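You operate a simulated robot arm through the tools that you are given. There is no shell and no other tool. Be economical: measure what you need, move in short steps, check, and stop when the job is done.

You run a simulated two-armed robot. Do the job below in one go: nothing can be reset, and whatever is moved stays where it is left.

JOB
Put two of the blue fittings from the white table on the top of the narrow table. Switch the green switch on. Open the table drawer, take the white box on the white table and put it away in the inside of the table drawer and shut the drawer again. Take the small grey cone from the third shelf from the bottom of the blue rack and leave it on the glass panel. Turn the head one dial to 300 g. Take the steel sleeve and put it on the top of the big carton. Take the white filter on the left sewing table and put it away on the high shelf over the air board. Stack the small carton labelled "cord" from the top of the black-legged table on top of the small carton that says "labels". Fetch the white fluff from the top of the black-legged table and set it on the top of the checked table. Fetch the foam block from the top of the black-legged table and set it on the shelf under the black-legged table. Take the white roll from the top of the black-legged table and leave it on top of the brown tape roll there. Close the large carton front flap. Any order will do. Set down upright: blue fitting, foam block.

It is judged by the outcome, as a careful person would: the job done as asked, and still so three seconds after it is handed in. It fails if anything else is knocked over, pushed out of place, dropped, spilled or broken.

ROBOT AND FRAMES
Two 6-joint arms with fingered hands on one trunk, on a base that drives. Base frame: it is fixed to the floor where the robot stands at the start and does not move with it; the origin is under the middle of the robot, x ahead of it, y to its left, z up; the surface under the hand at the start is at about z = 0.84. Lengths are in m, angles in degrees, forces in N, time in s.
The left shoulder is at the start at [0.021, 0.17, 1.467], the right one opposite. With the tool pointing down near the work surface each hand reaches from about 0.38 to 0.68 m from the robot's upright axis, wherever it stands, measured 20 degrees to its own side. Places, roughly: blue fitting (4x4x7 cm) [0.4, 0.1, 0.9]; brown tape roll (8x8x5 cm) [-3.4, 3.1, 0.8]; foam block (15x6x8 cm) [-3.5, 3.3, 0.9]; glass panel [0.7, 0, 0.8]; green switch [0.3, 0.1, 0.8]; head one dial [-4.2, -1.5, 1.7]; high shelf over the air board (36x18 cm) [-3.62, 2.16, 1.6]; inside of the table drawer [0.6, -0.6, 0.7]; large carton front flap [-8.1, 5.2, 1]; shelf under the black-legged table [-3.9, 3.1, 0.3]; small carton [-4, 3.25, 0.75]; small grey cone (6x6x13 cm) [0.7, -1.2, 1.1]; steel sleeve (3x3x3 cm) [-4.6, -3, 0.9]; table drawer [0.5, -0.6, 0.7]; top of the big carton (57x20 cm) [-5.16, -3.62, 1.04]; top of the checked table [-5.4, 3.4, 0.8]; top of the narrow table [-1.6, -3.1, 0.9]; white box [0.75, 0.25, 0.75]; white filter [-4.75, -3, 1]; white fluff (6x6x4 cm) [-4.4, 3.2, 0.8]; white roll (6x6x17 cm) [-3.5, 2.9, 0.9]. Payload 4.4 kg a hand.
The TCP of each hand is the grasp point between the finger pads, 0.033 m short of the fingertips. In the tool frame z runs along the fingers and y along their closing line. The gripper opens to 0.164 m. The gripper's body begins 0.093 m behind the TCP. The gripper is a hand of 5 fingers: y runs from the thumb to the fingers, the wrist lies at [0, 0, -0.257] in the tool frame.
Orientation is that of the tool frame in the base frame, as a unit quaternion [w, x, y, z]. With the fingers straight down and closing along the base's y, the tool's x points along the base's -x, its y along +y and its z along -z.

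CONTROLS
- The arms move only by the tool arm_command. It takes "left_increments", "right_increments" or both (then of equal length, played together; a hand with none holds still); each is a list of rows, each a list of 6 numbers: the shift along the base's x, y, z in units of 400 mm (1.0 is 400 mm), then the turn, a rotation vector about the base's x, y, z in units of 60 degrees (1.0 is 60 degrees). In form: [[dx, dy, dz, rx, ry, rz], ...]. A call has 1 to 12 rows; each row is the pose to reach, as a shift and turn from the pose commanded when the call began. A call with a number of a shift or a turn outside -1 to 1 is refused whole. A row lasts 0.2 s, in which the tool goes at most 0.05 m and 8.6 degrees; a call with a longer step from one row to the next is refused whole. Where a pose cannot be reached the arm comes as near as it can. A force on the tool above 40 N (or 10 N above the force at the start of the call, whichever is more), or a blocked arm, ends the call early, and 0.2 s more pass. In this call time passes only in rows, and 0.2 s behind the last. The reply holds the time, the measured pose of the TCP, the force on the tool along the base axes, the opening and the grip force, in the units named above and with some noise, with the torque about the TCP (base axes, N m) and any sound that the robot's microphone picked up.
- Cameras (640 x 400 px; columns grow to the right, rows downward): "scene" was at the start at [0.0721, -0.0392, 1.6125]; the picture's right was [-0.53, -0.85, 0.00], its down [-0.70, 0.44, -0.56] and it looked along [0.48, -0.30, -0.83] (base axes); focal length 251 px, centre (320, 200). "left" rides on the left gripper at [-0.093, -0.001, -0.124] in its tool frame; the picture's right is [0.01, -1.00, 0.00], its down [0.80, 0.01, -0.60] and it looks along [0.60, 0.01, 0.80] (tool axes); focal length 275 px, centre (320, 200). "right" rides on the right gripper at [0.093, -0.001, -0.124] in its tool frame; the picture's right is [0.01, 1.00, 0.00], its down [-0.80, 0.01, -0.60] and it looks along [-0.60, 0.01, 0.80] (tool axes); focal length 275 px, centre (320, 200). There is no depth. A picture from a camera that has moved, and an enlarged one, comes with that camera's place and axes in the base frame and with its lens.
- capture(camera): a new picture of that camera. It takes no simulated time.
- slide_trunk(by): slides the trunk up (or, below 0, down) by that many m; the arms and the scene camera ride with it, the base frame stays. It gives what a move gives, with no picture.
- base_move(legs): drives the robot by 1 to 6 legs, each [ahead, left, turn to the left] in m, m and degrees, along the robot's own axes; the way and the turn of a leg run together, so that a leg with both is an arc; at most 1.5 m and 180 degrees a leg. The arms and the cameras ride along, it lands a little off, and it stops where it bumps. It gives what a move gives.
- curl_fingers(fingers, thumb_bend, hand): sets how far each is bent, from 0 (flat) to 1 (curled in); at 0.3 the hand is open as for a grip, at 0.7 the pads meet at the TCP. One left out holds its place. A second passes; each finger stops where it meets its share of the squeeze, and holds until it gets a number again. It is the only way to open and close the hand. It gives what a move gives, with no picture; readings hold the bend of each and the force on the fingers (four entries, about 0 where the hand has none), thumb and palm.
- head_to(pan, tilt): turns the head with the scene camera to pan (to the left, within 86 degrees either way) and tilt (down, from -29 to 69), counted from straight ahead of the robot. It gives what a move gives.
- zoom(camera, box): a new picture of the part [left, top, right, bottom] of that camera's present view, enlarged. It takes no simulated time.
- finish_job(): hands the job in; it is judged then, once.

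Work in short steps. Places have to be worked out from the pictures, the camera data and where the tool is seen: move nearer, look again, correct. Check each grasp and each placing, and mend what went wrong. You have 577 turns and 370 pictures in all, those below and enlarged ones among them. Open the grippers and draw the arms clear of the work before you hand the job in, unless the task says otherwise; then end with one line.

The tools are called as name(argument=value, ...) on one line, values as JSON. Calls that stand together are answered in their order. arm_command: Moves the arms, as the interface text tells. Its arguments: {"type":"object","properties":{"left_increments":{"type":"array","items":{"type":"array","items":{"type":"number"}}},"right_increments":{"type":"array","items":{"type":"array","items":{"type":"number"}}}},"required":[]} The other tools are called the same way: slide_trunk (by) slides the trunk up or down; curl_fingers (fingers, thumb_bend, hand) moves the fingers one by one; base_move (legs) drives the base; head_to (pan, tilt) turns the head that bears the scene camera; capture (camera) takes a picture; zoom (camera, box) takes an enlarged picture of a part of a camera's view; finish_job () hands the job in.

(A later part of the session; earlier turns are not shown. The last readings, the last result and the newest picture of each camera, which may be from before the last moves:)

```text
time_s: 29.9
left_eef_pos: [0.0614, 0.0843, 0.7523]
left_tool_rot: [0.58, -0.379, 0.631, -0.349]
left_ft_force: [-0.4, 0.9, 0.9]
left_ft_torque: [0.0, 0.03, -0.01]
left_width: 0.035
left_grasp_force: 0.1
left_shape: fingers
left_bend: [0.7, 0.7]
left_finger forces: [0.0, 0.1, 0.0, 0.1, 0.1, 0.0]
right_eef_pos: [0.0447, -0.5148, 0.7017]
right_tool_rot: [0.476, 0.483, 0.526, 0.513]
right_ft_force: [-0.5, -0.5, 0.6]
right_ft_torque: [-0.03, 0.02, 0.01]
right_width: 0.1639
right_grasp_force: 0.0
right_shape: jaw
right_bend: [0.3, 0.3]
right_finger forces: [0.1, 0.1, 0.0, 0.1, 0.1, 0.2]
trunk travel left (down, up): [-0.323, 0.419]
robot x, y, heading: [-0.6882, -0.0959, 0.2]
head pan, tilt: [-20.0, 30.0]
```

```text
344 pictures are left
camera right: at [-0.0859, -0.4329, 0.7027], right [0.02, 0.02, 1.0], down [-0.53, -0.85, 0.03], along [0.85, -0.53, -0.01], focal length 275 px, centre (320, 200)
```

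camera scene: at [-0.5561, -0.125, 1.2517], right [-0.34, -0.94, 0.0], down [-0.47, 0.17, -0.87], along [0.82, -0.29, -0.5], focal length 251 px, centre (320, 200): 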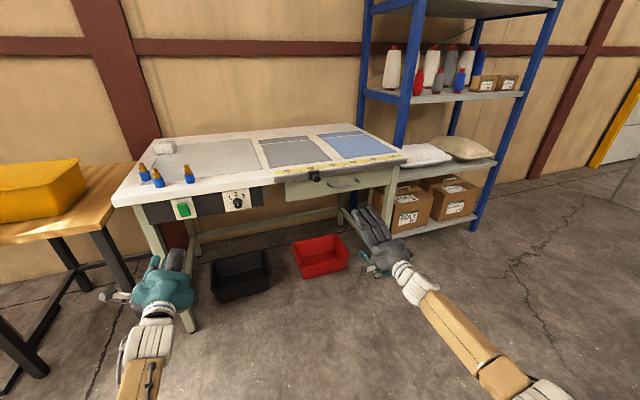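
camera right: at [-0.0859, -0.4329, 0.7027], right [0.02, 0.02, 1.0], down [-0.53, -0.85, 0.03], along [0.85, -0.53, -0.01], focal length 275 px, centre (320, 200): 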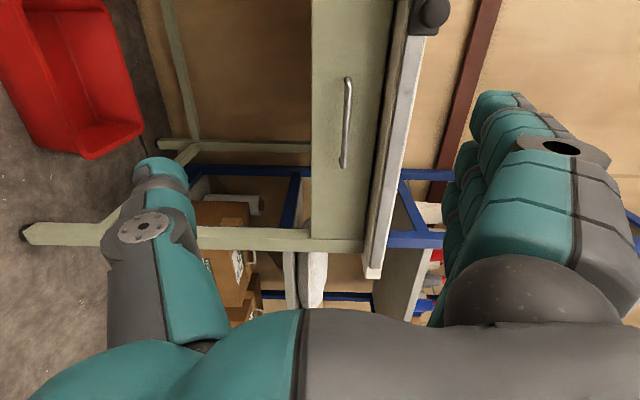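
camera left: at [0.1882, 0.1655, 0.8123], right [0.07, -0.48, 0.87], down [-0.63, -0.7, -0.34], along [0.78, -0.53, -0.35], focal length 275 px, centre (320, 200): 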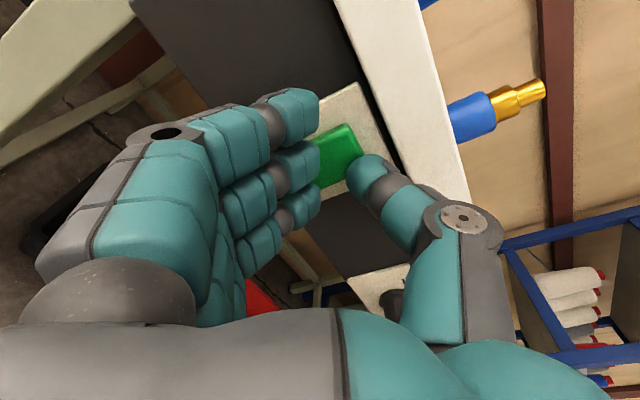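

The handle bar works out at about x 0.397, y -0.506…-0.654, z 0.74, recessed under the table rail. Before driving in, I bring the left hand back to a raised, downward pose so it doesn't hit the table.

arm_command(left_increments=[[-0.02, 0.02, 0.08, 0.14, 0, 0], [-0.04, 0.04, 0.16, 0.28, 0, 0], [-0.06, 0.06, 0.24, 0.42, 0, 0], [-0.08, 0.08, 0.32, 0.56, 0, 0], [-0.1, 0.1, 0.4, 0.7, 0, 0], [-0.12, 0.12, 0.48, 0.84, 0, 0], [-0.14, 0.14, 0.56, 0.98, 0, 0]])

arm_command(left_increments=[[-0.03, 0, 0, 0, 0.14, 0], [-0.06, 0, 0, 0, 0.28, 0], [-0.09, 0, 0, 0, 0.42, 0], [-0.12, 0, 0, 0, 0.56, 0], [-0.15, 0, 0, 0, 0.7, 0], [-0.18, 0, 0, 0, 0.84, 0], [-0.21, 0, 0, 0, 0.98, 0]])

arm_command(left_increments=[[0, 0, 0, 0, 0.14, 0], [0, 0, 0, 0, 0.28, 0], [0, 0, 0, 0, 0.42, 0], [0, 0, 0, 0, 0.5, 0]])

curl_fingers(hand="right", fingers=0.58, thumb_bend=0.58)

slide_trunk(by=0.037)

```text
time_s: 31.4
left_eef_pos: [0.0058, 0.1405, 0.9785]
left_tool_rot: [0.691, -0.045, 0.721, 0.008]
left_ft_force: [-0.1, 0.0, 0.0]
left_ft_torque: [0.01, -0.02, 0.01]
left_width: 0.0355
left_grasp_force: 0.1
left_shape: fingers
left_bend: [0.7, 0.7]
left_finger forces: [0.0, 0.1, 0.1, 0.0, 0.1, 0.1]
right_eef_pos: [0.0454, -0.5153, 0.7019]
right_tool_rot: [0.476, 0.483, 0.526, 0.514]
right_ft_force: [0.4, 0.5, 0.4]
right_ft_torque: [0.0, -0.01, -0.01]
right_width: 0.1641
right_grasp_force: 0.1
right_shape: jaw
right_bend: [0.3, 0.3]
right_finger forces: [0.0, 0.1, 0.0, 0.1, 0.0, 0.0]
trunk travel left (down, up): [-0.323, 0.419]
robot x, y, heading: [-0.6861, -0.0966, 0.4]
head pan, tilt: [-20.0, 30.0]
```

```text
time_s: 33.0
left_eef_pos: [-0.0156, 0.2027, 0.9253]
left_tool_rot: [0.268, -0.035, 0.962, 0.02]
left_ft_force: [-0.5, 1.1, -0.6]
left_ft_torque: [-0.03, 0.0, -0.02]
left_width: 0.0352
left_grasp_force: 0.1
left_shape: fingers
left_bend: [0.7, 0.7]
left_finger forces: [0.0, 0.0, 0.0, 0.1, 0.0, 0.0]
left hand out of reach, approached as far as the arm can: row 5, 6, 7
right_eef_pos: [0.045, -0.5134, 0.7034]
right_tool_rot: [0.476, 0.483, 0.526, 0.514]
right_ft_force: [-0.2, 0.9, 0.1]
right_ft_torque: [-0.01, 0.03, 0.0]
right_width: 0.1639
right_grasp_force: 0.1
right_shape: jaw
right_bend: [0.3, 0.3]
right_finger forces: [0.0, 0.0, 0.1, 0.0, 0.0, 0.0]
trunk travel left (down, up): [-0.323, 0.419]
robot x, y, heading: [-0.6912, -0.0934, 0.4]
head pan, tilt: [-20.0, 30.0]
```

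```text
time_s: 34.0
left_eef_pos: [0.0354, 0.2058, 0.9241]
left_tool_rot: [-0.011, -0.027, 0.999, 0.037]
left_ft_force: [0.6, -0.4, 0.6]
left_ft_torque: [0.0, -0.01, 0.0]
left_width: 0.0353
left_grasp_force: 0.0
left_shape: fingers
left_bend: [0.7, 0.7]
left_finger forces: [0.0, 0.0, 0.0, 0.0, 0.1, 0.0]
left hand out of reach, approached as far as the arm can: row 1, 2, 3, 4
right_eef_pos: [0.045, -0.5145, 0.7019]
right_tool_rot: [0.476, 0.482, 0.526, 0.514]
right_ft_force: [-0.3, 0.1, 0.1]
right_ft_torque: [0.02, -0.02, 0.02]
right_width: 0.1638
right_grasp_force: 0.1
right_shape: jaw
right_bend: [0.3, 0.3]
right_finger forces: [0.1, 0.0, 0.1, 0.0, 0.0, 0.0]
trunk travel left (down, up): [-0.323, 0.419]
robot x, y, heading: [-0.6893, -0.0941, 0.5]
head pan, tilt: [-20.0, 30.0]
```

```text
time_s: 35.0
left_eef_pos: [0.0358, 0.2063, 0.9243]
left_tool_rot: [-0.01, -0.027, 0.999, 0.038]
left_ft_force: [-0.3, -0.4, 0.8]
left_ft_torque: [0.0, 0.0, -0.02]
left_width: 0.035
left_grasp_force: 0.1
left_shape: fingers
left_bend: [0.7, 0.7]
left_finger forces: [0.0, 0.1, 0.0, 0.1, 0.0, 0.0]
right_eef_pos: [0.0451, -0.5139, 0.7004]
right_tool_rot: [0.476, 0.483, 0.526, 0.513]
right_ft_force: [0.3, -0.2, 0.5]
right_ft_torque: [0.02, -0.01, 0.03]
right_width: 0.0744
right_grasp_force: 0.0
right_shape: fingers
right_bend: [0.57, 0.57]
right_finger forces: [0.0, 0.1, 0.0, 0.0, 0.0, 0.0]
trunk travel left (down, up): [-0.323, 0.419]
robot x, y, heading: [-0.6924, -0.0931, 0.3]
head pan, tilt: [-20.0, 30.0]
```

```text
time_s: 35.9
left_eef_pos: [0.0374, 0.205, 0.9613]
left_tool_rot: [-0.011, -0.028, 0.999, 0.037]
left_ft_force: [0.2, 0.8, 0.3]
left_ft_torque: [0.0, 0.02, 0.01]
left_width: 0.0353
left_grasp_force: 0.1
left_shape: fingers
left_bend: [0.7, 0.7]
left_finger forces: [0.1, 0.1, 0.0, 0.0, 0.0, 0.0]
right_eef_pos: [0.0443, -0.5141, 0.7377]
right_tool_rot: [0.475, 0.483, 0.527, 0.513]
right_ft_force: [-0.2, 0.6, -1.0]
right_ft_torque: [-0.03, -0.03, 0.0]
right_width: 0.074
right_grasp_force: 0.0
right_shape: fingers
right_bend: [0.57, 0.57]
right_finger forces: [0.1, 0.0, 0.1, 0.0, 0.0, 0.1]
trunk travel left (down, up): [-0.36, 0.382]
robot x, y, heading: [-0.6911, -0.0936, 0.3]
head pan, tilt: [-20.0, 30.0]
```

The left hand would pass over the fittings; I raise it 0.12 m first, then shift the base right and forward part way.

arm_command(left_increments=[[0, 0.1, 0.1, 0, 0, 0], [0, 0.15, 0.2, 0, 0, 0], [0, 0.2, 0.3, 0, 0, 0]])

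base_move(legs=[[0, -0.061, 0], [0.24, 0, 0]])

capture(camera="right")

capture(camera="scene")

```text
refused: row 1 steps farther than a row can; nothing moved
```

```text
time_s: 38.2
left_eef_pos: [0.2804, 0.1461, 0.9606]
left_tool_rot: [-0.011, -0.028, 0.999, 0.038]
left_ft_force: [-0.1, -0.3, 0.2]
left_ft_torque: [0.0, 0.01, 0.0]
left_width: 0.035
left_grasp_force: 0.0
left_shape: fingers
left_bend: [0.7, 0.7]
left_finger forces: [0.0, 0.0, 0.1, 0.0, 0.0, 0.0]
right_eef_pos: [0.2864, -0.5753, 0.7385]
right_tool_rot: [0.476, 0.484, 0.526, 0.512]
right_ft_force: [-0.1, -1.1, 0.0]
right_ft_torque: [0.01, -0.01, 0.0]
right_width: 0.0743
right_grasp_force: 0.2
right_shape: fingers
right_bend: [0.57, 0.57]
right_finger forces: [0.0, 0.0, 0.0, 0.1, 0.1, 0.1]
trunk travel left (down, up): [-0.36, 0.382]
robot x, y, heading: [-0.4455, -0.1507, 0.3]
head pan, tilt: [-20.0, 30.0]
```

```text
343 pictures are left
camera right: at [0.1562, -0.4936, 0.7391], right [0.02, 0.02, 1.0], down [-0.53, -0.84, 0.03], along [0.84, -0.53, -0.01], focal length 275 px, centre (320, 200)
```

right: 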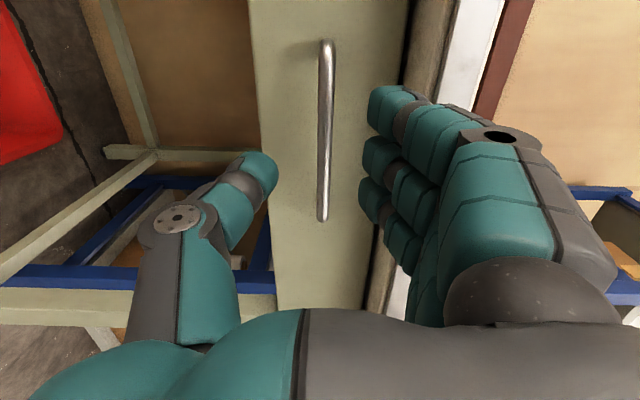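

```text
342 pictures are left
camera scene: at [-0.3218, -0.1851, 1.289], right [-0.34, -0.94, 0.0], down [-0.47, 0.17, -0.87], along [0.81, -0.29, -0.5], focal length 251 px, centre (320, 200)
```

scene: 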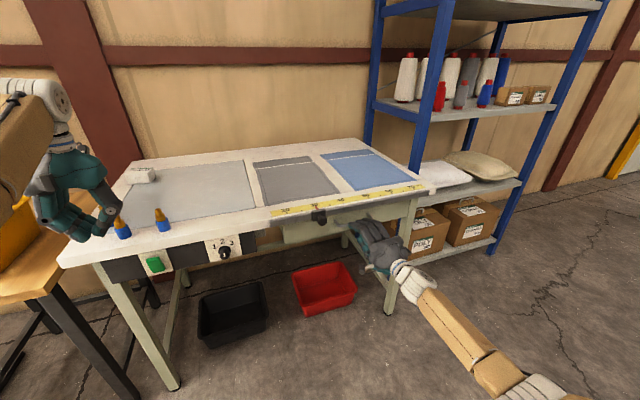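

Right hand is well aligned with the bar. I raise the left hand clear of the fittings, then advance.

arm_command(left_increments=[[0, 0, 0.1, 0, 0, 0], [0, 0.05, 0.2, 0, 0, 0], [0, 0.1, 0.3, 0, 0, 0]])

base_move(legs=[[0.1, 0, 0]])

capture(camera="right")

```text
time_s: 39.0
left_eef_pos: [0.2547, 0.1815, 1.0759]
left_tool_rot: [-0.01, -0.027, 0.999, 0.038]
left_ft_force: [-0.8, 0.0, 0.7]
left_ft_torque: [0.05, -0.09, -0.03]
left_width: 0.035
left_grasp_force: 0.0
left_shape: fingers
left_bend: [0.7, 0.7]
left_finger forces: [0.0, 0.0, 0.0, 0.1, 0.0, 0.0]
left hand out of reach, approached as far as the arm can: row 2, 3
right_eef_pos: [0.2863, -0.5761, 0.7392]
right_tool_rot: [0.477, 0.483, 0.525, 0.513]
right_ft_force: [-0.1, 1.0, 0.5]
right_ft_torque: [-0.01, 0.05, 0.07]
right_width: 0.0741
right_grasp_force: 0.1
right_shape: fingers
right_bend: [0.57, 0.57]
right_finger forces: [0.0, 0.0, 0.1, 0.0, 0.1, 0.1]
trunk travel left (down, up): [-0.36, 0.382]
robot x, y, heading: [-0.4448, -0.1546, -0.0]
head pan, tilt: [-20.0, 30.0]
```

```text
time_s: 40.1
left_eef_pos: [0.3316, 0.1809, 1.0734]
left_tool_rot: [-0.009, -0.026, 0.999, 0.037]
left_ft_force: [0.0, -1.0, 0.7]
left_ft_torque: [0.0, -0.03, -0.02]
left_width: 0.0351
left_grasp_force: 0.1
left_shape: fingers
left_bend: [0.7, 0.7]
left_finger forces: [0.1, 0.1, 0.0, 0.0, 0.1, 0.1]
right_eef_pos: [0.3552, -0.5756, 0.7358]
right_tool_rot: [0.476, 0.481, 0.528, 0.513]
right_ft_force: [-5.8, 1.8, 0.6]
right_ft_torque: [-0.14, -0.37, -0.2]
right_width: 0.0743
right_grasp_force: 3.0
right_shape: fingers
right_bend: [0.57, 0.57]
right_finger forces: [0.1, 0.0, 0.1, 6.3, 0.1, 0.0]
trunk travel left (down, up): [-0.36, 0.382]
robot x, y, heading: [-0.3736, -0.1519, 0.1]
head pan, tilt: [-20.0, 30.0]
stopped in leg 1: the force on the tool passed its limit at 201 N (the readings are from after the stop); the commanded pose is now the measured one
```

```text
341 pictures are left
camera right: at [0.2246, -0.4953, 0.7371], right [0.02, 0.02, 1.0], down [-0.53, -0.85, 0.03], along [0.85, -0.53, 0.0], focal length 275 px, centre (320, 200)
```

right: 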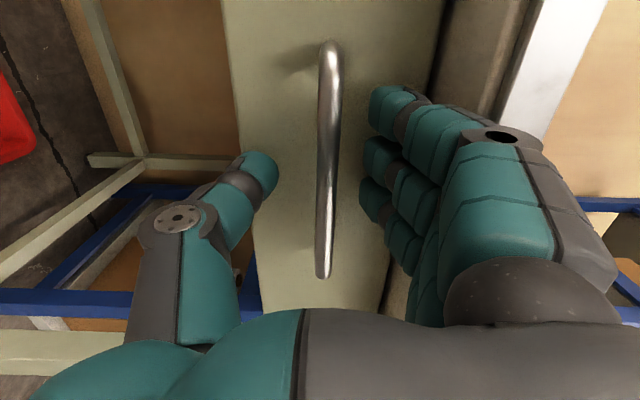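

The fingers reached the drawer face, so the bar is at x≈0.36, right at the TCP. I close the hand on it.

curl_fingers(hand="right", fingers=0.8, thumb_bend=0.8)

base_move(legs=[[-0.1, 0, 0]])

capture(camera="right")

capture(camera="scene")

```text
time_s: 41.1
left_eef_pos: [0.3316, 0.1813, 1.073]
left_tool_rot: [-0.009, -0.025, 0.999, 0.037]
left_ft_force: [-0.1, -0.5, 0.2]
left_ft_torque: [-0.01, -0.04, -0.01]
left_width: 0.0353
left_grasp_force: 0.0
left_shape: fingers
left_bend: [0.7, 0.7]
left_finger forces: [0.0, 0.1, 0.0, 0.0, 0.0, 0.0]
right_eef_pos: [0.3564, -0.5753, 0.7394]
right_tool_rot: [0.476, 0.481, 0.527, 0.514]
right_ft_force: [0.1, 2.1, 13.6]
right_ft_torque: [0.47, 0.05, -0.16]
right_width: 0.03
right_grasp_force: 5.5
right_shape: fingers
right_bend: [0.75, 0.76]
right_finger forces: [10.6, 0.0, 0.0, 0.1, 0.1, 0.0]
trunk travel left (down, up): [-0.36, 0.382]
robot x, y, heading: [-0.3725, -0.156, 0.0]
head pan, tilt: [-20.0, 30.0]
```

```text
time_s: 42.2
left_eef_pos: [0.2291, 0.1818, 1.0743]
left_tool_rot: [-0.01, -0.026, 0.999, 0.038]
left_ft_force: [-0.2, -0.4, 1.0]
left_ft_torque: [-0.03, -0.08, -0.01]
left_width: 0.0353
left_grasp_force: 0.0
left_shape: fingers
left_bend: [0.7, 0.7]
left_finger forces: [0.0, 0.0, 0.0, 0.1, 0.1, 0.0]
right_eef_pos: [0.2544, -0.5744, 0.7374]
right_tool_rot: [0.477, 0.481, 0.528, 0.513]
right_ft_force: [-1.6, 2.5, 15.0]
right_ft_torque: [0.61, 0.08, -0.29]
right_width: 0.0302
right_grasp_force: 6.8
right_shape: fingers
right_bend: [0.75, 0.76]
right_finger forces: [13.1, 0.0, 0.1, 1.0, 0.0, 0.0]
trunk travel left (down, up): [-0.36, 0.382]
robot x, y, heading: [-0.4736, -0.1544, 0.3]
head pan, tilt: [-20.0, 30.0]
```

```text
340 pictures are left
camera right: at [0.1233, -0.4943, 0.7384], right [0.02, 0.02, 1.0], down [-0.53, -0.85, 0.03], along [0.85, -0.53, 0.0], focal length 275 px, centre (320, 200)
```

right: 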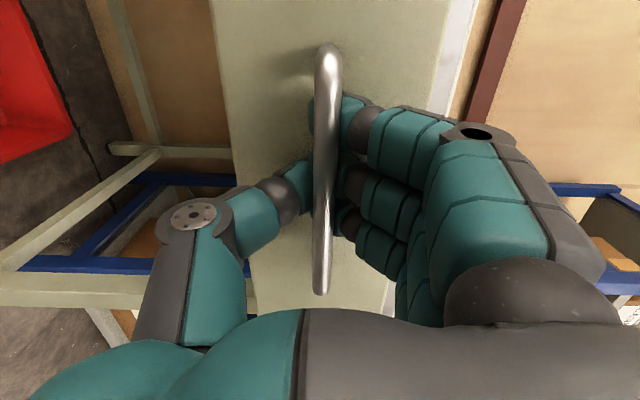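

```text
339 pictures are left
camera scene: at [-0.3519, -0.1844, 1.2895], right [-0.34, -0.94, 0.0], down [-0.47, 0.17, -0.87], along [0.82, -0.29, -0.5], focal length 251 px, centre (320, 200)
```

scene: 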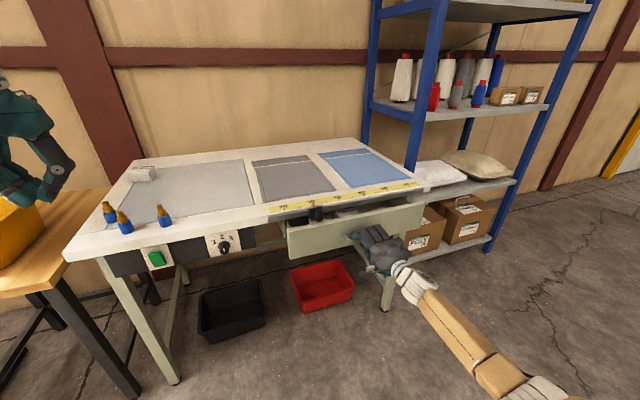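

The drawer is opening with fingers hooked behind the bar. I pull 0.17 m more.

base_move(legs=[[-0.17, 0, 0]])

capture(camera="scene")

```text
time_s: 43.7
left_eef_pos: [0.0583, 0.1808, 1.075]
left_tool_rot: [-0.008, -0.026, 0.999, 0.038]
left_ft_force: [0.5, -0.8, 0.2]
left_ft_torque: [0.0, -0.05, 0.0]
left_width: 0.035
left_grasp_force: 0.0
left_shape: fingers
left_bend: [0.7, 0.7]
left_finger forces: [0.0, 0.1, 0.0, 0.1, 0.1, 0.0]
right_eef_pos: [0.0842, -0.5741, 0.7375]
right_tool_rot: [0.477, 0.48, 0.527, 0.514]
right_ft_force: [-1.4, -0.8, 14.8]
right_ft_torque: [0.5, 0.07, -0.42]
right_width: 0.0301
right_grasp_force: 8.3
right_shape: fingers
right_bend: [0.75, 0.76]
right_finger forces: [13.1, 0.0, 0.1, 2.1, 0.0, 0.1]
trunk travel left (down, up): [-0.36, 0.382]
robot x, y, heading: [-0.6441, -0.1586, 0.4]
head pan, tilt: [-20.0, 30.0]
```

```text
338 pictures are left
camera scene: at [-0.5214, -0.185, 1.2895], right [-0.34, -0.94, 0.0], down [-0.47, 0.17, -0.87], along [0.82, -0.29, -0.5], focal length 251 px, centre (320, 200)
```

scene: 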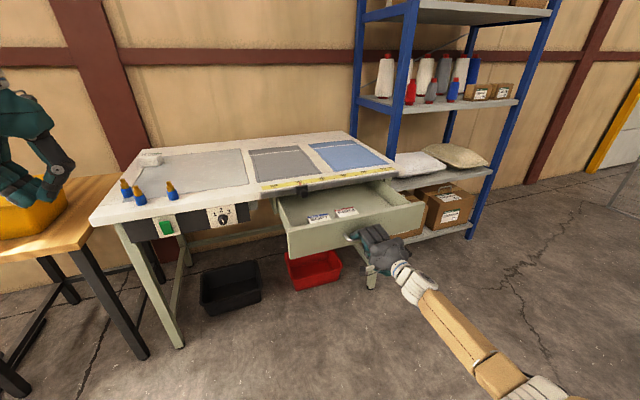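

Drawer is open about 27 cm with small cards inside. I release the handle and back off.

curl_fingers(hand="right", fingers=0.57, thumb_bend=0.57)

base_move(legs=[[-0.12, 0, 0]])

zoom(camera="scene", box=[220, 150, 440, 288])

zoom(camera="scene", box=[100, 130, 260, 230])

```text
time_s: 44.7
left_eef_pos: [0.0604, 0.1807, 1.0729]
left_tool_rot: [-0.01, -0.027, 0.999, 0.038]
left_ft_force: [0.2, 0.4, -0.1]
left_ft_torque: [-0.01, -0.01, 0.0]
left_width: 0.0353
left_grasp_force: 0.1
left_shape: fingers
left_bend: [0.7, 0.7]
left_finger forces: [0.1, 0.1, 0.0, 0.0, 0.0, 0.0]
right_eef_pos: [0.0868, -0.5754, 0.7362]
right_tool_rot: [0.476, 0.48, 0.529, 0.513]
right_ft_force: [-0.5, -0.6, 0.0]
right_ft_torque: [0.03, 0.0, -0.01]
right_width: 0.076
right_grasp_force: 0.0
right_shape: fingers
right_bend: [0.56, 0.56]
right_finger forces: [0.0, 0.0, 0.1, 0.1, 0.0, 0.0]
trunk travel left (down, up): [-0.36, 0.382]
robot x, y, heading: [-0.6459, -0.1554, 0.2]
head pan, tilt: [-20.0, 30.0]
```

```text
time_s: 45.9
left_eef_pos: [-0.0599, 0.1821, 1.0742]
left_tool_rot: [-0.008, -0.027, 0.999, 0.037]
left_ft_force: [-0.9, 0.4, 1.0]
left_ft_torque: [-0.01, -0.06, 0.0]
left_width: 0.0354
left_grasp_force: 0.0
left_shape: fingers
left_bend: [0.7, 0.7]
left_finger forces: [0.1, 0.0, 0.0, 0.0, 0.0, 0.1]
right_eef_pos: [-0.032, -0.5747, 0.7366]
right_tool_rot: [0.476, 0.481, 0.529, 0.513]
right_ft_force: [-0.2, -0.7, 0.6]
right_ft_torque: [0.01, 0.03, 0.04]
right_width: 0.0758
right_grasp_force: 0.0
right_shape: fingers
right_bend: [0.56, 0.56]
right_finger forces: [0.1, 0.1, 0.1, 0.0, 0.0, 0.0]
trunk travel left (down, up): [-0.36, 0.382]
robot x, y, heading: [-0.7603, -0.1545, 0.4]
head pan, tilt: [-20.0, 30.0]
```

```text
2.90 times, centred on (330, 219) of scene
camera zoom: at [-0.6397, -0.1861, 1.2894], right [-0.34, -0.94, 0.0], down [-0.47, 0.17, -0.87], along [0.82, -0.29, -0.5], focal length 729 px, centre (291, 145)
```

zoom: 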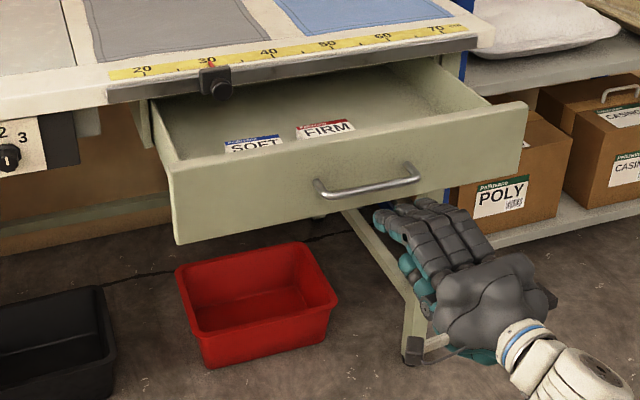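

```text
4.00 times, centred on (180, 180) of scene
camera zoom: at [-0.6397, -0.1861, 1.2894], right [-0.34, -0.94, 0.0], down [-0.47, 0.17, -0.87], along [0.82, -0.29, -0.5], focal length 1006 px, centre (880, 280)
```

zoom: 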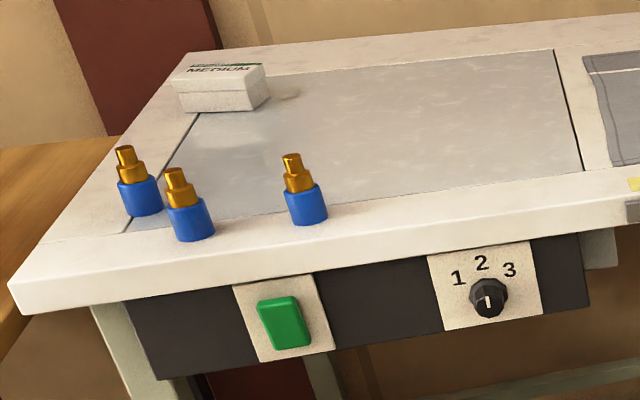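

Clear: SOFT and FIRM boxes in the drawer, white box "MEDIUM" at the panel's corner. I raise the right hand over table height and pitch the left hand 45° forward.

arm_command(right_increments=[[0, 0, 0.1, 0, 0, 0], [0, 0, 0.2, 0, 0, 0], [0, 0, 0.3, 0, 0, 0], [-0.03, 0, 0.4, 0, 0, 0], [-0.05, 0, 0.5, 0, 0, 0], [-0.1, 0, 0.6, 0, 0, 0], [-0.1, 0, 0.7, 0, 0, 0]], left_increments=[[0.0, 0, 0, 0, -0.14, 0], [0, 0, 0, 0, -0.28, 0], [0, 0, 0, 0, -0.42, 0], [0, 0, 0, 0, -0.56, 0], [0, 0, 0, 0, -0.7, 0], [0, 0, 0, 0, -0.75, 0], [0, 0, 0, 0, -0.75, 0]])

curl_fingers(hand="left", fingers=0.3, thumb_bend=0.3)

```text
time_s: 47.5
left_eef_pos: [0.1033, 0.2116, 1.1346]
left_tool_rot: [0.338, -0.038, 0.94, 0.025]
left_ft_force: [-0.1, 0.7, -0.4]
left_ft_torque: [-0.05, 0.01, -0.01]
left_width: 0.0353
left_grasp_force: 0.0
left_shape: fingers
left_bend: [0.7, 0.7]
left_finger forces: [0.0, 0.1, 0.1, 0.1, 0.1, 0.0]
left hand out of reach, approached as far as the arm can: row 1, 2, 3, 4, 5, 6, 7
right_eef_pos: [-0.0726, -0.5742, 1.016]
right_tool_rot: [0.476, 0.481, 0.529, 0.513]
right_ft_force: [0.9, 0.2, 0.4]
right_ft_torque: [0.04, 0.0, 0.01]
right_width: 0.0763
right_grasp_force: 0.1
right_shape: fingers
right_bend: [0.56, 0.56]
right_finger forces: [0.1, 0.0, 0.1, 0.0, 0.0, 0.1]
trunk travel left (down, up): [-0.36, 0.382]
robot x, y, heading: [-0.7677, -0.1535, 0.2]
head pan, tilt: [-20.0, 30.0]
```

```text
time_s: 48.5
left_eef_pos: [0.1031, 0.2115, 1.1351]
left_tool_rot: [0.338, -0.039, 0.94, 0.026]
left_ft_force: [1.8, -0.5, -0.7]
left_ft_torque: [-0.01, 0.02, 0.03]
left_width: 0.1784
left_grasp_force: 0.0
left_shape: fingers
left_bend: [0.3, 0.3]
left_finger forces: [0.0, 0.0, 0.0, 0.1, 0.1, 0.0]
right_eef_pos: [-0.0729, -0.5744, 1.0169]
right_tool_rot: [0.476, 0.48, 0.528, 0.514]
right_ft_force: [0.5, 0.5, -0.6]
right_ft_torque: [0.0, -0.01, 0.0]
right_width: 0.0764
right_grasp_force: 0.0
right_shape: fingers
right_bend: [0.56, 0.56]
right_finger forces: [0.0, 0.0, 0.0, 0.1, 0.0, 0.0]
trunk travel left (down, up): [-0.36, 0.382]
robot x, y, heading: [-0.7643, -0.1564, 0.3]
head pan, tilt: [-20.0, 30.0]
```

The arm reaches farther than thought. I shift the base to y≈0 and drive ahead so the left hand is over the box.

base_move(legs=[[0, 0.15, 0], [0.7, 0, 0]])

head_to(pan=15, tilt=50)

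capture(camera="left")

capture(camera="scene")

```text
time_s: 53.4
left_eef_pos: [0.8058, 0.3553, 1.1344]
left_tool_rot: [0.337, -0.035, 0.94, 0.024]
left_ft_force: [-0.7, -0.5, -0.2]
left_ft_torque: [-0.03, 0.0, -0.04]
left_width: 0.1785
left_grasp_force: 0.0
left_shape: fingers
left_bend: [0.3, 0.3]
left_finger forces: [0.0, 0.0, 0.1, 0.0, 0.1, 0.0]
right_eef_pos: [0.6267, -0.4286, 1.0161]
right_tool_rot: [0.477, 0.483, 0.527, 0.511]
right_ft_force: [0.8, 1.0, -0.1]
right_ft_torque: [0.03, -0.01, -0.01]
right_width: 0.0762
right_grasp_force: 0.1
right_shape: fingers
right_bend: [0.56, 0.56]
right_finger forces: [0.0, 0.1, 0.0, 0.0, 0.1, 0.0]
trunk travel left (down, up): [-0.36, 0.382]
robot x, y, heading: [-0.0579, -0.0034, -0.2]
head pan, tilt: [-20.0, 30.0]
```

```text
time_s: 54.4
left_eef_pos: [0.8057, 0.356, 1.1358]
left_tool_rot: [0.338, -0.035, 0.94, 0.024]
left_ft_force: [0.5, 0.1, -0.9]
left_ft_torque: [0.02, -0.02, -0.02]
left_width: 0.1785
left_grasp_force: 0.0
left_shape: fingers
left_bend: [0.3, 0.3]
left_finger forces: [0.0, 0.0, 0.1, 0.0, 0.0, 0.0]
right_eef_pos: [0.6255, -0.4293, 1.0168]
right_tool_rot: [0.478, 0.482, 0.527, 0.512]
right_ft_force: [-0.3, -0.3, 0.1]
right_ft_torque: [0.01, -0.01, 0.0]
right_width: 0.0762
right_grasp_force: 0.1
right_shape: fingers
right_bend: [0.56, 0.56]
right_finger forces: [0.0, 0.0, 0.0, 0.0, 0.0, 0.0]
trunk travel left (down, up): [-0.36, 0.382]
robot x, y, heading: [-0.0621, -0.0067, -0.1]
head pan, tilt: [15.0, 50.0]
```

```text
335 pictures are left
camera left: at [0.7985, 0.3499, 1.2888], right [0.07, -1.0, -0.03], down [-1.0, -0.07, -0.05], along [0.05, 0.03, -1.0], focal length 275 px, centre (320, 200)
```

left: 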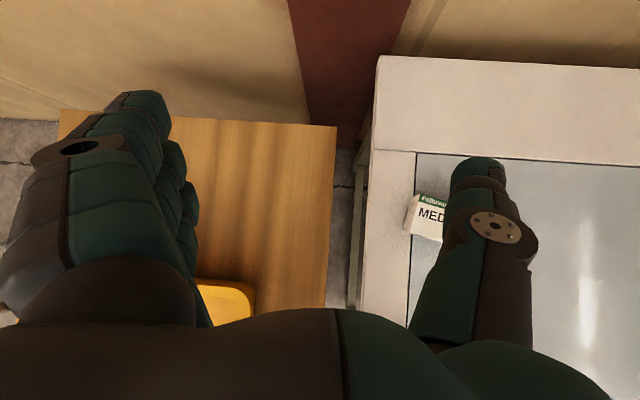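

```text
334 pictures are left
camera scene: at [0.0524, 0.0138, 1.2597], right [0.25, -0.97, 0.0], down [-0.74, -0.2, -0.64], along [0.62, 0.16, -0.77], focal length 251 px, centre (320, 200)
```

scene: 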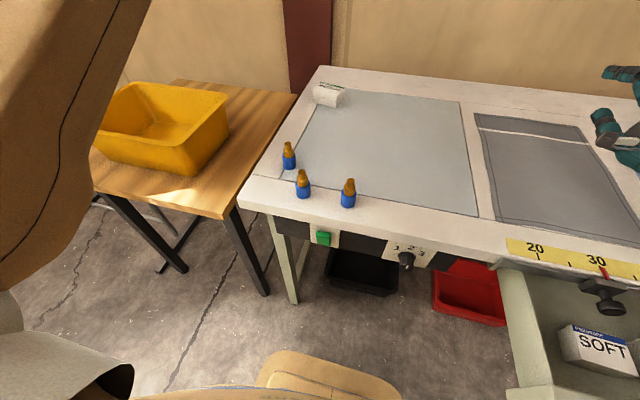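

The camera looks straight down; box is at y≈0.19. I move the left hand over toward it with the arm.

arm_command(left_increments=[[0, -0.1, 0, 0, 0, 0], [0, -0.2, 0, 0, 0, 0], [0, -0.3, 0, 0, 0, 0], [0, -0.4, 0, 0, 0, 0]])

capture(camera="left")

```text
time_s: 55.4
left_eef_pos: [0.8125, 0.1957, 1.136]
left_tool_rot: [0.337, -0.035, 0.94, 0.024]
left_ft_force: [-0.7, -0.2, -0.3]
left_ft_torque: [0.03, 0.02, -0.03]
left_width: 0.1787
left_grasp_force: 0.0
left_shape: fingers
left_bend: [0.3, 0.3]
left_finger forces: [0.0, 0.0, 0.0, 0.0, 0.0, 0.0]
left hand out of reach, approached as far as the arm can: row 1, 2, 3, 4
right_eef_pos: [0.6262, -0.4303, 1.0164]
right_tool_rot: [0.477, 0.483, 0.527, 0.511]
right_ft_force: [0.7, 0.6, 0.3]
right_ft_torque: [0.03, 0.0, 0.02]
right_width: 0.0762
right_grasp_force: 0.1
right_shape: fingers
right_bend: [0.56, 0.56]
right_finger forces: [0.0, 0.0, 0.1, 0.0, 0.1, 0.0]
trunk travel left (down, up): [-0.36, 0.382]
robot x, y, heading: [-0.0603, -0.0046, 0.0]
head pan, tilt: [15.0, 50.0]
```

```text
333 pictures are left
camera left: at [0.805, 0.1892, 1.2902], right [0.07, -1.0, -0.03], down [-1.0, -0.07, -0.05], along [0.04, 0.03, -1.0], focal length 275 px, centre (320, 200)
```

left: 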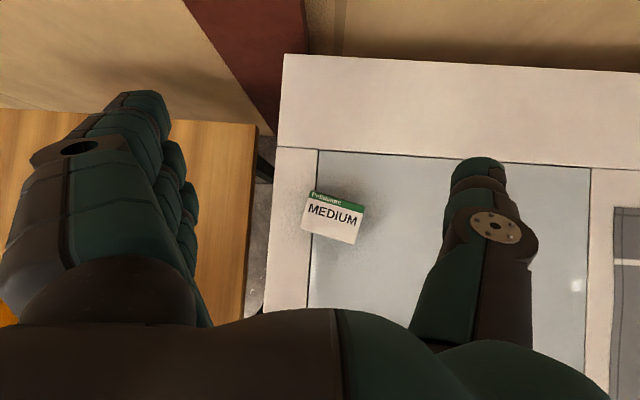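

Box centre ≈ [0.796, 0.180], top about 0.885, yawed ~16°. I yaw the hand and descend to a hover.

arm_command(left_increments=[[0, -0.02, -0.1, 0, 0, -0.14], [-0.02, -0.04, -0.2, 0, 0, -0.26], [-0.03, -0.04, -0.3, 0, 0, -0.26], [-0.04, -0.04, -0.4, 0, 0, -0.26]])

capture(camera="left")

```text
time_s: 56.4
left_eef_pos: [0.843, 0.1754, 0.9789]
left_tool_rot: [0.337, 0.093, 0.937, -0.022]
left_ft_force: [-0.3, 0.7, 0.9]
left_ft_torque: [0.06, 0.05, -0.04]
left_width: 0.1788
left_grasp_force: 0.2
left_shape: fingers
left_bend: [0.3, 0.3]
left_finger forces: [0.0, 0.1, 0.1, 0.0, 0.1, 0.0]
left hand out of reach, approached as far as the arm can: row 1, 2, 3, 4
right_eef_pos: [0.6269, -0.4296, 1.015]
right_tool_rot: [0.477, 0.482, 0.527, 0.512]
right_ft_force: [0.0, -0.1, -0.5]
right_ft_torque: [0.01, 0.01, 0.0]
right_width: 0.0764
right_grasp_force: 0.2
right_shape: fingers
right_bend: [0.56, 0.56]
right_finger forces: [0.0, 0.1, 0.0, 0.0, 0.1, 0.0]
trunk travel left (down, up): [-0.36, 0.382]
robot x, y, heading: [-0.0612, -0.0048, -0.1]
head pan, tilt: [15.0, 50.0]
```

```text
332 pictures are left
camera left: at [0.8346, 0.1719, 1.1334], right [-0.2, -0.98, -0.03], down [-0.98, 0.2, -0.05], along [0.05, 0.02, -1.0], focal length 275 px, centre (320, 200)
```

left: 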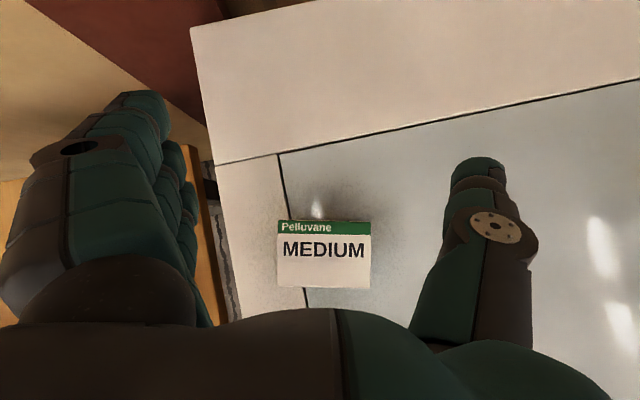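

Yaw is aligned; the TCP is ~4 cm too far ahead, so I back the base 4.3 cm and then descend.

base_move(legs=[[-0.043, 0.005, 0]])

arm_command(left_increments=[[0, 0, -0.06, 0, 0, 0], [0, 0, -0.12, 0, 0, 0], [0, 0, -0.18, 0, 0, 0], [0, 0, -0.24, 0, 0, 0]])

capture(camera="left")

```text
time_s: 57.3
left_eef_pos: [0.7981, 0.1805, 0.9821]
left_tool_rot: [0.337, 0.093, 0.937, -0.022]
left_ft_force: [-0.2, -0.5, 0.6]
left_ft_torque: [0.02, -0.05, 0.0]
left_width: 0.1787
left_grasp_force: 0.1
left_shape: fingers
left_bend: [0.3, 0.3]
left_finger forces: [0.1, 0.0, 0.0, 0.1, 0.1, 0.1]
right_eef_pos: [0.5812, -0.4233, 1.0175]
right_tool_rot: [0.478, 0.482, 0.526, 0.512]
right_ft_force: [-1.3, 0.4, 0.5]
right_ft_torque: [-0.01, 0.03, 0.01]
right_width: 0.076
right_grasp_force: 0.1
right_shape: fingers
right_bend: [0.56, 0.56]
right_finger forces: [0.0, 0.0, 0.0, 0.0, 0.0, 0.0]
trunk travel left (down, up): [-0.36, 0.382]
robot x, y, heading: [-0.1015, 0.0021, -0.3]
head pan, tilt: [15.0, 50.0]
```

```text
time_s: 58.3
left_eef_pos: [0.7991, 0.1801, 0.8896]
left_tool_rot: [0.34, 0.095, 0.935, -0.022]
left_ft_force: [-2.1, -1.9, 10.4]
left_ft_torque: [1.0, 0.12, 0.24]
left_width: 0.1799
left_grasp_force: 5.2
left_shape: fingers
left_bend: [0.3, 0.3]
left_finger forces: [0.1, 0.0, 0.0, 10.9, 0.0, 0.0]
right_eef_pos: [0.5815, -0.425, 1.0179]
right_tool_rot: [0.478, 0.482, 0.526, 0.513]
right_ft_force: [-0.1, -1.0, -0.1]
right_ft_torque: [0.03, -0.01, 0.0]
right_width: 0.0762
right_grasp_force: 0.1
right_shape: fingers
right_bend: [0.56, 0.56]
right_finger forces: [0.0, 0.0, 0.1, 0.1, 0.0, 0.1]
trunk travel left (down, up): [-0.36, 0.382]
robot x, y, heading: [-0.1061, 0.0029, -0.3]
head pan, tilt: [15.0, 50.0]
```

```text
331 pictures are left
camera left: at [0.7899, 0.1763, 1.0436], right [-0.2, -0.98, -0.03], down [-0.98, 0.2, -0.05], along [0.06, 0.02, -1.0], focal length 275 px, centre (320, 200)
```

left: 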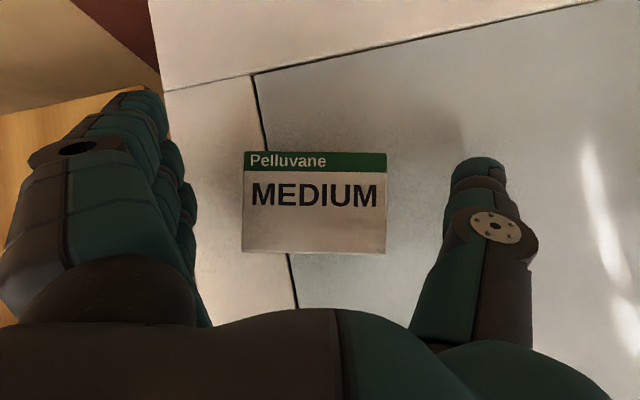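

Box is centred at the TCP. I close the hand.

curl_fingers(hand="left", fingers=0.7, thumb_bend=0.7)

capture(camera="left")

```text
time_s: 58.9
left_eef_pos: [0.8025, 0.1992, 0.8943]
left_tool_rot: [0.344, 0.09, 0.934, -0.01]
left_ft_force: [-4.5, 14.4, 9.9]
left_ft_torque: [1.61, 0.22, 0.44]
left_width: 0.0996
left_grasp_force: 30.0
left_shape: fingers
left_bend: [0.39, 0.65]
left_finger forces: [0.0, 2.4, 15.9, 21.8, 19.1, 0.1]
right_eef_pos: [0.5826, -0.4204, 1.0184]
right_tool_rot: [0.477, 0.481, 0.528, 0.513]
right_ft_force: [-0.1, -1.0, -0.8]
right_ft_torque: [0.02, 0.04, -0.02]
right_width: 0.0761
right_grasp_force: 0.2
right_shape: fingers
right_bend: [0.56, 0.56]
right_finger forces: [0.0, 0.0, 0.0, 0.0, 0.0, 0.0]
trunk travel left (down, up): [-0.36, 0.382]
robot x, y, heading: [-0.1019, -0.0002, -0.2]
head pan, tilt: [15.0, 50.0]
stopped (left hand): the force on the tool passed its limit at 41 N (the readings are from after the stop); the commanded pose is now the measured one
```

```text
330 pictures are left
camera left: at [0.7907, 0.1919, 1.0475], right [-0.19, -0.98, -0.05], down [-0.98, 0.19, -0.06], along [0.07, 0.04, -1.0], focal length 275 px, centre (320, 200)
```

left: 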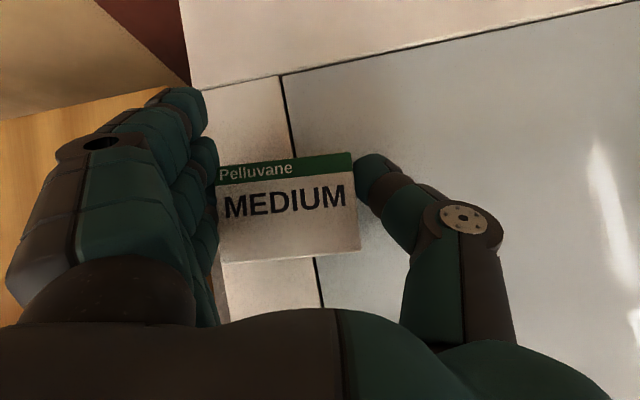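

The box is held at 30 N. I lift 6 cm and check.

arm_command(left_increments=[[0, 0, 0.05, 0, 0, 0], [0, 0, 0.1, 0, 0, 0], [0, 0, 0.2, 0, 0, 0], [0, 0, 0.3, 0, 0, 0]])

capture(camera="left")

capture(camera="scene")

```text
time_s: 59.9
left_eef_pos: [0.7984, 0.1918, 1.0094]
left_tool_rot: [0.341, 0.093, 0.935, -0.015]
left_ft_force: [0.2, 0.9, -0.7]
left_ft_torque: [-0.04, -0.08, 0.01]
left_width: 0.0981
left_grasp_force: 23.3
left_shape: fingers
left_bend: [0.42, 0.64]
left_finger forces: [0.0, 5.2, 18.1, 0.2, 23.6, 0.0]
right_eef_pos: [0.584, -0.4221, 1.016]
right_tool_rot: [0.477, 0.482, 0.527, 0.513]
right_ft_force: [-0.5, 0.2, -0.1]
right_ft_torque: [0.04, 0.0, -0.02]
right_width: 0.076
right_grasp_force: 0.1
right_shape: fingers
right_bend: [0.56, 0.56]
right_finger forces: [0.1, 0.0, 0.1, 0.0, 0.1, 0.0]
trunk travel left (down, up): [-0.36, 0.382]
robot x, y, heading: [-0.1072, 0.0043, -0.3]
head pan, tilt: [15.0, 50.0]
```

```text
329 pictures are left
camera left: at [0.7895, 0.1856, 1.1637], right [-0.19, -0.98, -0.04], down [-0.98, 0.19, -0.05], along [0.06, 0.03, -1.0], focal length 275 px, centre (320, 200)
```

left: 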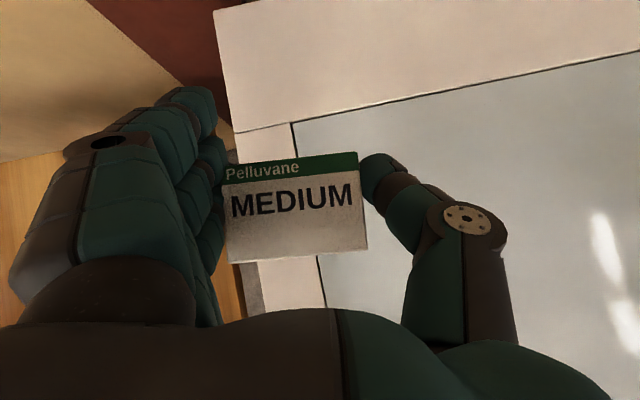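

```text
328 pictures are left
camera scene: at [0.0087, 0.0196, 1.2597], right [0.26, -0.97, 0.0], down [-0.74, -0.2, -0.64], along [0.62, 0.17, -0.77], focal length 251 px, centre (320, 200)
```

scene: 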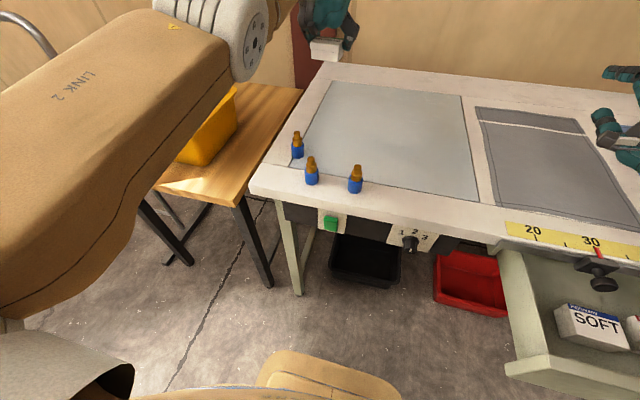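

The box is lifted. I back out and then shift right so the box is above the open drawer.

base_move(legs=[[-0.6, 0, 0], [0, -0.85, 0]])

head_to(pan=5, tilt=35)

capture(camera="scene")

capture(camera="left")

```text
time_s: 67.4
left_eef_pos: [0.207, -0.6594, 1.0009]
left_tool_rot: [0.339, 0.095, 0.936, -0.019]
left_ft_force: [-0.2, -0.2, -1.1]
left_ft_torque: [-0.04, 0.03, 0.01]
left_width: 0.098
left_grasp_force: 23.7
left_shape: fingers
left_bend: [0.42, 0.64]
left_finger forces: [0.1, 5.2, 18.3, 0.2, 23.6, 0.0]
right_eef_pos: [-0.0156, -1.2705, 1.0141]
right_tool_rot: [0.479, 0.485, 0.528, 0.507]
right_ft_force: [-0.4, -0.1, -0.4]
right_ft_torque: [-0.02, 0.0, 0.01]
right_width: 0.0761
right_grasp_force: 0.0
right_shape: fingers
right_bend: [0.56, 0.56]
right_finger forces: [0.0, 0.0, 0.0, 0.0, 0.0, 0.0]
trunk travel left (down, up): [-0.36, 0.382]
robot x, y, heading: [-0.7058, -0.848, -0.7]
head pan, tilt: [15.0, 50.0]
```

```text
time_s: 68.2
left_eef_pos: [0.2065, -0.6573, 1.0013]
left_tool_rot: [0.339, 0.095, 0.936, -0.019]
left_ft_force: [0.3, 0.5, -0.7]
left_ft_torque: [-0.05, 0.01, -0.02]
left_width: 0.0978
left_grasp_force: 23.4
left_shape: fingers
left_bend: [0.42, 0.64]
left_finger forces: [0.0, 5.3, 18.2, 0.2, 23.6, 0.0]
right_eef_pos: [-0.014, -1.2705, 1.0141]
right_tool_rot: [0.479, 0.484, 0.527, 0.508]
right_ft_force: [-0.3, 0.1, -1.1]
right_ft_torque: [0.01, 0.04, -0.01]
right_width: 0.0759
right_grasp_force: 0.1
right_shape: fingers
right_bend: [0.56, 0.56]
right_finger forces: [0.1, 0.0, 0.1, 0.0, 0.0, 0.0]
trunk travel left (down, up): [-0.36, 0.382]
robot x, y, heading: [-0.709, -0.8469, -0.4]
head pan, tilt: [5.0, 35.0]
```

```text
327 pictures are left
camera scene: at [-0.57, -0.8349, 1.2802], right [0.08, -1.0, 0.01], down [-0.58, -0.05, -0.81], along [0.81, 0.06, -0.58], focal length 251 px, centre (320, 200)
```

scene: 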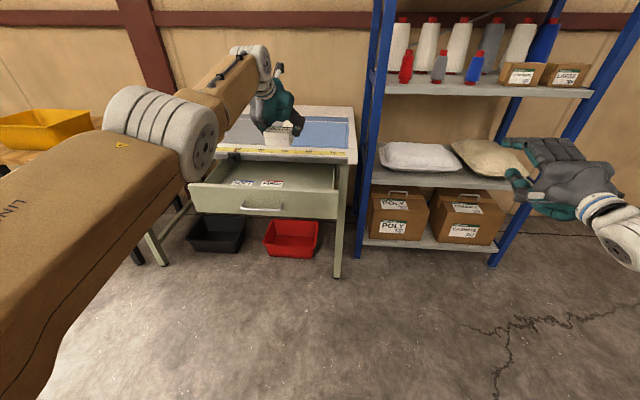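

```text
326 pictures are left
camera left: at [0.198, -0.663, 1.1556], right [-0.2, -0.98, -0.04], down [-0.98, 0.2, -0.05], along [0.05, 0.03, -1.0], focal length 275 px, centre (320, 200)
```

left: 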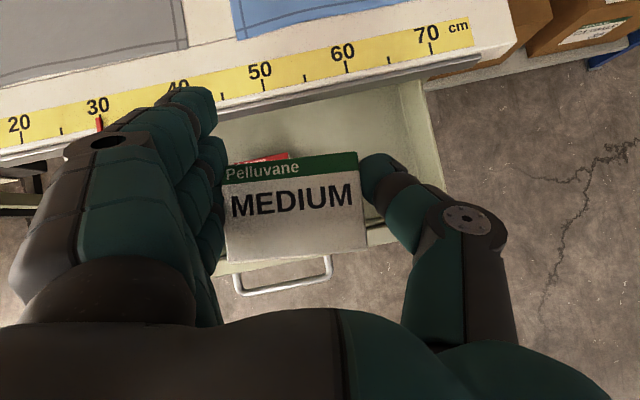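

The right compartment free of FIRM is y≈-0.63…-0.81. I square the yaw and centre the box at y≈-0.717, x≈0.235, lowering a bit.

arm_command(left_increments=[[0.02, -0.05, -0.05, 0, 0, 0.13], [0.05, -0.1, -0.1, 0, 0, 0.25], [0.07, -0.14, -0.2, 0, 0, 0.27]])

capture(camera="left")

zoom(camera="scene", box=[180, 80, 380, 230])

```text
time_s: 69.0
left_eef_pos: [0.2021, -0.7004, 0.9379]
left_tool_rot: [0.337, -0.034, 0.94, 0.028]
left_ft_force: [-0.8, 0.0, -0.7]
left_ft_torque: [0.01, -0.01, -0.01]
left_width: 0.0981
left_grasp_force: 23.6
left_shape: fingers
left_bend: [0.42, 0.64]
left_finger forces: [0.0, 5.2, 17.9, 0.3, 23.5, 0.0]
left hand out of reach, approached as far as the arm can: row 1, 2, 3
right_eef_pos: [-0.0136, -1.2708, 1.0134]
right_tool_rot: [0.478, 0.484, 0.528, 0.508]
right_ft_force: [0.3, 0.0, -0.4]
right_ft_torque: [-0.01, -0.02, 0.0]
right_width: 0.0764
right_grasp_force: 0.0
right_shape: fingers
right_bend: [0.56, 0.56]
right_finger forces: [0.0, 0.0, 0.1, 0.0, 0.0, 0.1]
trunk travel left (down, up): [-0.36, 0.382]
robot x, y, heading: [-0.7043, -0.8458, -0.8]
head pan, tilt: [5.0, 35.0]
```

```text
325 pictures are left
camera left: at [0.1945, -0.7067, 1.0907], right [0.07, -1.0, -0.04], down [-1.0, -0.07, -0.05], along [0.04, 0.04, -1.0], focal length 275 px, centre (320, 200)
```

left: 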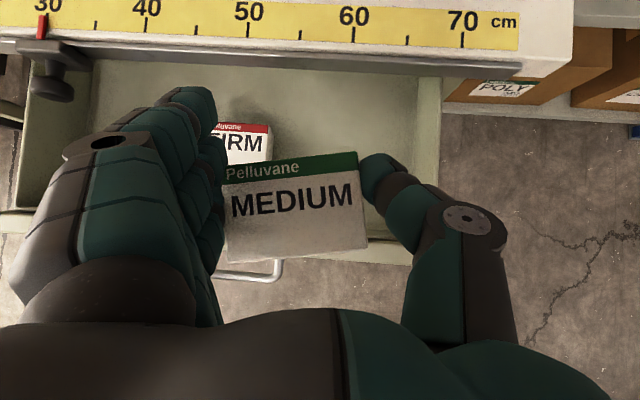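

```text
2.67 times, centred on (280, 155) of scene
camera zoom: at [-0.5691, -0.8352, 1.2801], right [0.08, -1.0, 0.0], down [-0.58, -0.05, -0.81], along [0.81, 0.06, -0.58], focal length 670 px, centre (427, 320)
```

zoom: 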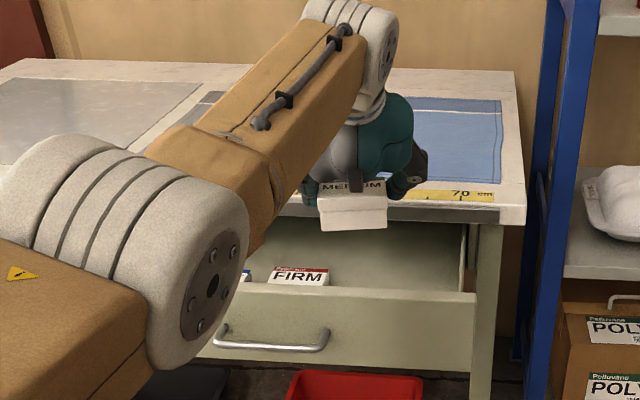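

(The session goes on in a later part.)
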